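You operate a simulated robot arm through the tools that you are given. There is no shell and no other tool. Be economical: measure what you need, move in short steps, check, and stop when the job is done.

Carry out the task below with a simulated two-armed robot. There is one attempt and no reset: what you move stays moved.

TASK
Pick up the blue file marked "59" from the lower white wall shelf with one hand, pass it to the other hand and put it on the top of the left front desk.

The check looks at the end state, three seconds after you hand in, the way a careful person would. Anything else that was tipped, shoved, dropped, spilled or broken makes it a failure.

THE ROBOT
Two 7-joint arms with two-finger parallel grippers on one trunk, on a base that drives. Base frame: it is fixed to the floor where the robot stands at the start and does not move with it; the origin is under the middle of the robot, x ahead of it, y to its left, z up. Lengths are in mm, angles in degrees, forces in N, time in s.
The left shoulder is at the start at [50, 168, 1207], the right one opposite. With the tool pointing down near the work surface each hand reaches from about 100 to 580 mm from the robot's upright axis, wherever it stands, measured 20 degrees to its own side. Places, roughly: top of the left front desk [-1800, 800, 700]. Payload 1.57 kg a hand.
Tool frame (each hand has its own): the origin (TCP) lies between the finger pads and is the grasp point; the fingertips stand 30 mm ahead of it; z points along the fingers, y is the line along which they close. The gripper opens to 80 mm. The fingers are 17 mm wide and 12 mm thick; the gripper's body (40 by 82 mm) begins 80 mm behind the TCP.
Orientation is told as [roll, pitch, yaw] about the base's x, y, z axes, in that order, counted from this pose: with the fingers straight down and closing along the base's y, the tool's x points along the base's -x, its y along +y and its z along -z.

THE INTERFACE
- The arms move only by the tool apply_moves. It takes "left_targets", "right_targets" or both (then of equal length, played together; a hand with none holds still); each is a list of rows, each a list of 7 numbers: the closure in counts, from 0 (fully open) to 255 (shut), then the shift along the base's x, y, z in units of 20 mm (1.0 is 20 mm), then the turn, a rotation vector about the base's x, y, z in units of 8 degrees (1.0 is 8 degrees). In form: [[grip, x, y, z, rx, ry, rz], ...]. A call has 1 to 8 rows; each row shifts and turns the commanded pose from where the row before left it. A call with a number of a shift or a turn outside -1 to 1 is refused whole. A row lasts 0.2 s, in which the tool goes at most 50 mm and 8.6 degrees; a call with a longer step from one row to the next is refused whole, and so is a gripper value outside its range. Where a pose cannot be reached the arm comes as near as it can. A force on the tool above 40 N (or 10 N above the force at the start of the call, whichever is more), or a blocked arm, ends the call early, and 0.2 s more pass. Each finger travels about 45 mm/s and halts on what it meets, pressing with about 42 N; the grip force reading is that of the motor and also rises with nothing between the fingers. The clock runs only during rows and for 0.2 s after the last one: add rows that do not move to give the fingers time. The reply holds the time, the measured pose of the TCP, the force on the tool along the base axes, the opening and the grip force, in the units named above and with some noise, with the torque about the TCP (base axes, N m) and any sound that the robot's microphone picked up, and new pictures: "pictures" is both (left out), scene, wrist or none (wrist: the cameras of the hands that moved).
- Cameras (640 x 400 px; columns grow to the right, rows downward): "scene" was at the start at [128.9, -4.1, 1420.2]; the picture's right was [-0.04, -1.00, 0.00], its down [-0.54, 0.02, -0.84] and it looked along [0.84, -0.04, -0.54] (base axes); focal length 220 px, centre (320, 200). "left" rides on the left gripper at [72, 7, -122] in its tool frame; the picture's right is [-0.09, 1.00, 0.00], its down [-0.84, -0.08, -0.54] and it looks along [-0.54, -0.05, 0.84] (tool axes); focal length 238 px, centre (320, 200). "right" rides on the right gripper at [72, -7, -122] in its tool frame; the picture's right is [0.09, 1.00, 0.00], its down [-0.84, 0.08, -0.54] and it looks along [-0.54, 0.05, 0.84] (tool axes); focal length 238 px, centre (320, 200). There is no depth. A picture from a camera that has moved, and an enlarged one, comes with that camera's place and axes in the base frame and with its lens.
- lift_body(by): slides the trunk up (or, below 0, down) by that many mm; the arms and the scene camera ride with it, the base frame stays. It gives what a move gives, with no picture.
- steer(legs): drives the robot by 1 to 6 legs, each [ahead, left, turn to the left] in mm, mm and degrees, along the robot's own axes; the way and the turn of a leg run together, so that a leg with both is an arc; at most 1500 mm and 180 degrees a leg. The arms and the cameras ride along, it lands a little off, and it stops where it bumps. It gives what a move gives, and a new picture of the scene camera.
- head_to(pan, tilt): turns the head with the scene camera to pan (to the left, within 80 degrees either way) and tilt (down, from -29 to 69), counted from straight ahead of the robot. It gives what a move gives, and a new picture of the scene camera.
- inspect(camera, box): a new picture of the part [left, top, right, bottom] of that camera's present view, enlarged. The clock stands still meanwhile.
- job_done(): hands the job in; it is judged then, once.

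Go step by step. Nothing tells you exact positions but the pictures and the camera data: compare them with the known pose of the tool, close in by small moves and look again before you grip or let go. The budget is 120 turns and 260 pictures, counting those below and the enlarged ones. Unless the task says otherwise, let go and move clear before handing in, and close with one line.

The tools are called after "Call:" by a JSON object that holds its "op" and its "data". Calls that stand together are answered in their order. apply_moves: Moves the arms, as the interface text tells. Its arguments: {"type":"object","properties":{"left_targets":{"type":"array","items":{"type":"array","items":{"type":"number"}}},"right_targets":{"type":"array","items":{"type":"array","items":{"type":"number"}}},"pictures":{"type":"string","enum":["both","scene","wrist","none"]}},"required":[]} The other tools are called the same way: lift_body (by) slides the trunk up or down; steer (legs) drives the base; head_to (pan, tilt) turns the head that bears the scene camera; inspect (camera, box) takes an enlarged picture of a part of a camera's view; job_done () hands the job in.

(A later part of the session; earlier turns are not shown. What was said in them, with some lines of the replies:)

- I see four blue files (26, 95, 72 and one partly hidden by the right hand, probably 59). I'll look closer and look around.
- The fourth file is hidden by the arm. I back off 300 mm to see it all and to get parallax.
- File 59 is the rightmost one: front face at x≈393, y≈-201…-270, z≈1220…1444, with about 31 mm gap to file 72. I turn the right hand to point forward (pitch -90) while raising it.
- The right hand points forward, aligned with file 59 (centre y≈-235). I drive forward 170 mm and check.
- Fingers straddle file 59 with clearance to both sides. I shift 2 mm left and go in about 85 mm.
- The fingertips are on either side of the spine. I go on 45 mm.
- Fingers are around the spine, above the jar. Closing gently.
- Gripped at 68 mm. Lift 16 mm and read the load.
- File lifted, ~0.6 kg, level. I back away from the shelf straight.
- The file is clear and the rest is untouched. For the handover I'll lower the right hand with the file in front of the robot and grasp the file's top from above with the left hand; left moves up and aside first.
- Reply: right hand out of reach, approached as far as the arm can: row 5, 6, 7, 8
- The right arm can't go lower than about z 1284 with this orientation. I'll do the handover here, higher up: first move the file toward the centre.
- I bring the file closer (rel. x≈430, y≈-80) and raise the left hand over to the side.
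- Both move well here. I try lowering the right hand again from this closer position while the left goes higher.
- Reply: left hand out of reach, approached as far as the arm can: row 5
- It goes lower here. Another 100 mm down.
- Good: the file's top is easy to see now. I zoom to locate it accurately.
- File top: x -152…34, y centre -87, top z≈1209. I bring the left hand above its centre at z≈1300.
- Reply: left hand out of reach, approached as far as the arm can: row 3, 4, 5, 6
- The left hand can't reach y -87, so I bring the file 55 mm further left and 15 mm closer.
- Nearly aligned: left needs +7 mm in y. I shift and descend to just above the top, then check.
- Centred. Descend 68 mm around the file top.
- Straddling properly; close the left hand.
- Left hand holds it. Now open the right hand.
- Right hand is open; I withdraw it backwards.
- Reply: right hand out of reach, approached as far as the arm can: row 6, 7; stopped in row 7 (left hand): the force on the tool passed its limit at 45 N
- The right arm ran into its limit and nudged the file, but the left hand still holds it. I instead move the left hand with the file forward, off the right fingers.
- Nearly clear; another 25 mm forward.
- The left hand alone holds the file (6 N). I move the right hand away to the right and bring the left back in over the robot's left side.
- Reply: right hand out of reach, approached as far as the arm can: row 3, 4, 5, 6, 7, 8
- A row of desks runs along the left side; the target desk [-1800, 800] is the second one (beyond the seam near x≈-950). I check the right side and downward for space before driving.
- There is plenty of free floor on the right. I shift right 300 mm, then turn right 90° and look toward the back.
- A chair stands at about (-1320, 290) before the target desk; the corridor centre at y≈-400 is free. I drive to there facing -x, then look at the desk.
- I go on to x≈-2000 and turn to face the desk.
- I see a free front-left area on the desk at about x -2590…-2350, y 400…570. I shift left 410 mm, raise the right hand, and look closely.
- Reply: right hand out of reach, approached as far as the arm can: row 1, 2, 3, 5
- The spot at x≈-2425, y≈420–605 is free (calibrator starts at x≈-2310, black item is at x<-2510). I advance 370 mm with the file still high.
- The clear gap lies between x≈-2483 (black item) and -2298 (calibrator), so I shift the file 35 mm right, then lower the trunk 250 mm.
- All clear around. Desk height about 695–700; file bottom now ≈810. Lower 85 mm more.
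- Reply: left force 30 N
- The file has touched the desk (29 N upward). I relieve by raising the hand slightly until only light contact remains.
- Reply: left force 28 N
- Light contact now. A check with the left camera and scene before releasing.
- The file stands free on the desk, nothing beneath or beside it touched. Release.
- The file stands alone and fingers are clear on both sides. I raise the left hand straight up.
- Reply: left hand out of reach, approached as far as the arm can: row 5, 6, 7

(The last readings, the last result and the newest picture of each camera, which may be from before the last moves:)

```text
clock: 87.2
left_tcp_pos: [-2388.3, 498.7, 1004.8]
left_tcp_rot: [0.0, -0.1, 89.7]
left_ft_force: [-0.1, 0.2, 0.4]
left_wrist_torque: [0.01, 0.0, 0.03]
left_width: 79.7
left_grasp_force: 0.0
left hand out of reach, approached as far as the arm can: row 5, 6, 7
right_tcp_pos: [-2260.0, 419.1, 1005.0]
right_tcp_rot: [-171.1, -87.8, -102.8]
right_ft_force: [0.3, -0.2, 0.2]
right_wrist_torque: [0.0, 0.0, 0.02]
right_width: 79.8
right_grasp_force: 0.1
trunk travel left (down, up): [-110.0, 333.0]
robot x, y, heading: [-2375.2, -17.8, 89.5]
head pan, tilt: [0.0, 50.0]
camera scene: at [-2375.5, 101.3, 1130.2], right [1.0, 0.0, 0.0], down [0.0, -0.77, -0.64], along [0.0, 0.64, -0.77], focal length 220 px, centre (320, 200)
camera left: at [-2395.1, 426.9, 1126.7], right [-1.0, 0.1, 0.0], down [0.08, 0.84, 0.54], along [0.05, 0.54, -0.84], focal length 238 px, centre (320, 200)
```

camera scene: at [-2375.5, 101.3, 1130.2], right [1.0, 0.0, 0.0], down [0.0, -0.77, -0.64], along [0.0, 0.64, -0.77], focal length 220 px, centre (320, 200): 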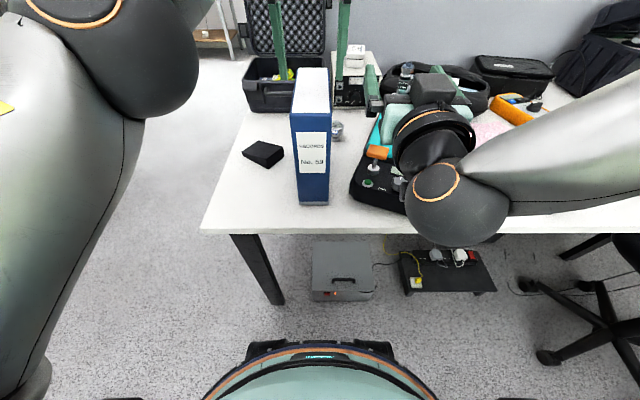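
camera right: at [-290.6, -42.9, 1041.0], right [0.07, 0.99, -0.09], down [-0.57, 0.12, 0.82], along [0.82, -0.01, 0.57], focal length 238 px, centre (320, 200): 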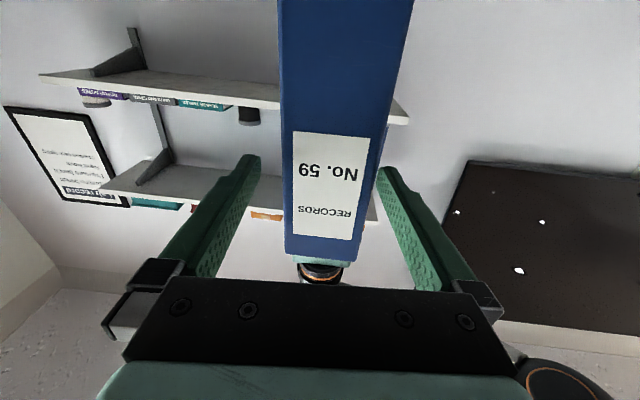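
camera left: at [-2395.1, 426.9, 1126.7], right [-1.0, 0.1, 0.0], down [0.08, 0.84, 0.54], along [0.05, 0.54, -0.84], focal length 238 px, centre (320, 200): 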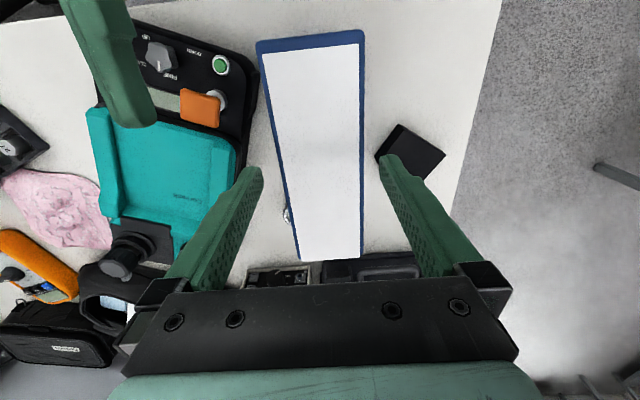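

Hand is above the file. I raise the trunk 200 mm and back away.

Call:
{"op": "lift_body", "data": {"by": 200}}

Call:
{"op": "steer", "data": {"legs": [[-300, 0, 0]]}}

Call:
{"op": "inspect", "data": {"camera": "scene", "box": [200, 50, 440, 200]}}

```text
clock: 89.4
left_tcp_pos: [-2387.5, 498.3, 1204.3]
left_tcp_rot: [0.0, -0.1, 89.8]
left_ft_force: [1.4, -0.4, 0.2]
left_wrist_torque: [-0.02, -0.02, 0.0]
left_width: 80.1
left_grasp_force: 0.0
right_tcp_pos: [-2259.6, 418.7, 1206.9]
right_tcp_rot: [-171.1, -87.8, -102.7]
right_ft_force: [0.7, 0.1, 0.4]
right_wrist_torque: [0.01, -0.02, 0.0]
right_width: 80.2
right_grasp_force: 0.1
trunk travel left (down, up): [-310.0, 133.0]
robot x, y, heading: [-2374.7, -16.5, 89.9]
head pan, tilt: [0.0, 50.0]
```

```text
clock: 91.4
left_tcp_pos: [-2387.7, 200.9, 1205.8]
left_tcp_rot: [-0.1, -0.1, 89.6]
left_ft_force: [0.2, -0.2, 0.9]
left_wrist_torque: [0.03, 0.0, -0.01]
left_width: 80.0
left_grasp_force: 0.0
right_tcp_pos: [-2260.6, 121.2, 1208.1]
right_tcp_rot: [-171.4, -87.7, -102.7]
right_ft_force: [0.2, 0.9, -0.3]
right_wrist_torque: [-0.02, -0.02, 0.0]
right_width: 80.2
right_grasp_force: 0.0
trunk travel left (down, up): [-310.0, 133.0]
robot x, y, heading: [-2375.6, -309.1, 89.5]
head pan, tilt: [0.0, 50.0]
camera scene: at [-2376.8, -196.5, 1330.3], right [1.0, -0.01, 0.0], down [0.0, -0.77, -0.64], along [0.0, 0.64, -0.77], focal length 220 px, centre (320, 200)
```

scene: 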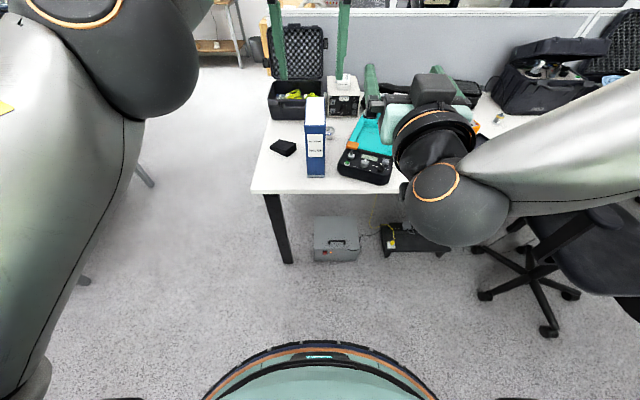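

```text
2.67 times, centred on (320, 125) of scene
camera zoom: at [-2376.8, -196.5, 1330.3], right [1.0, -0.01, 0.0], down [0.0, -0.77, -0.64], along [0.0, 0.64, -0.77], focal length 588 px, centre (320, 400)
```

zoom: 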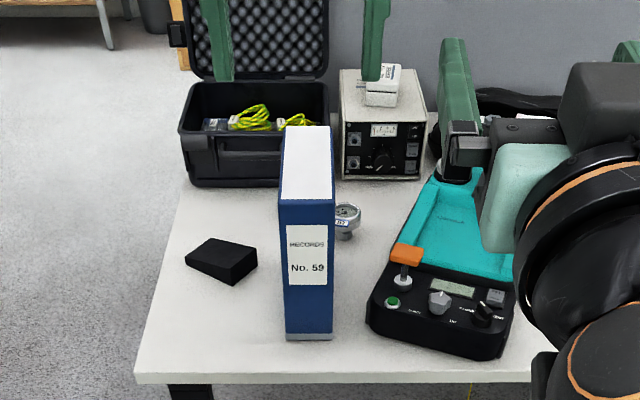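

The file stands upright on the target desk, nothing else was disturbed, and both hands are clear. I hand in.

Call:
{"op": "job_done", "data": {}}

```text
The job is handed in.
```

File 59 was taken from the lower shelf with the right hand, passed to the left and now stands upright on the left front desk. During the handover the right arm bumped the file, but the left hand kept its grip and nothing else was touched.
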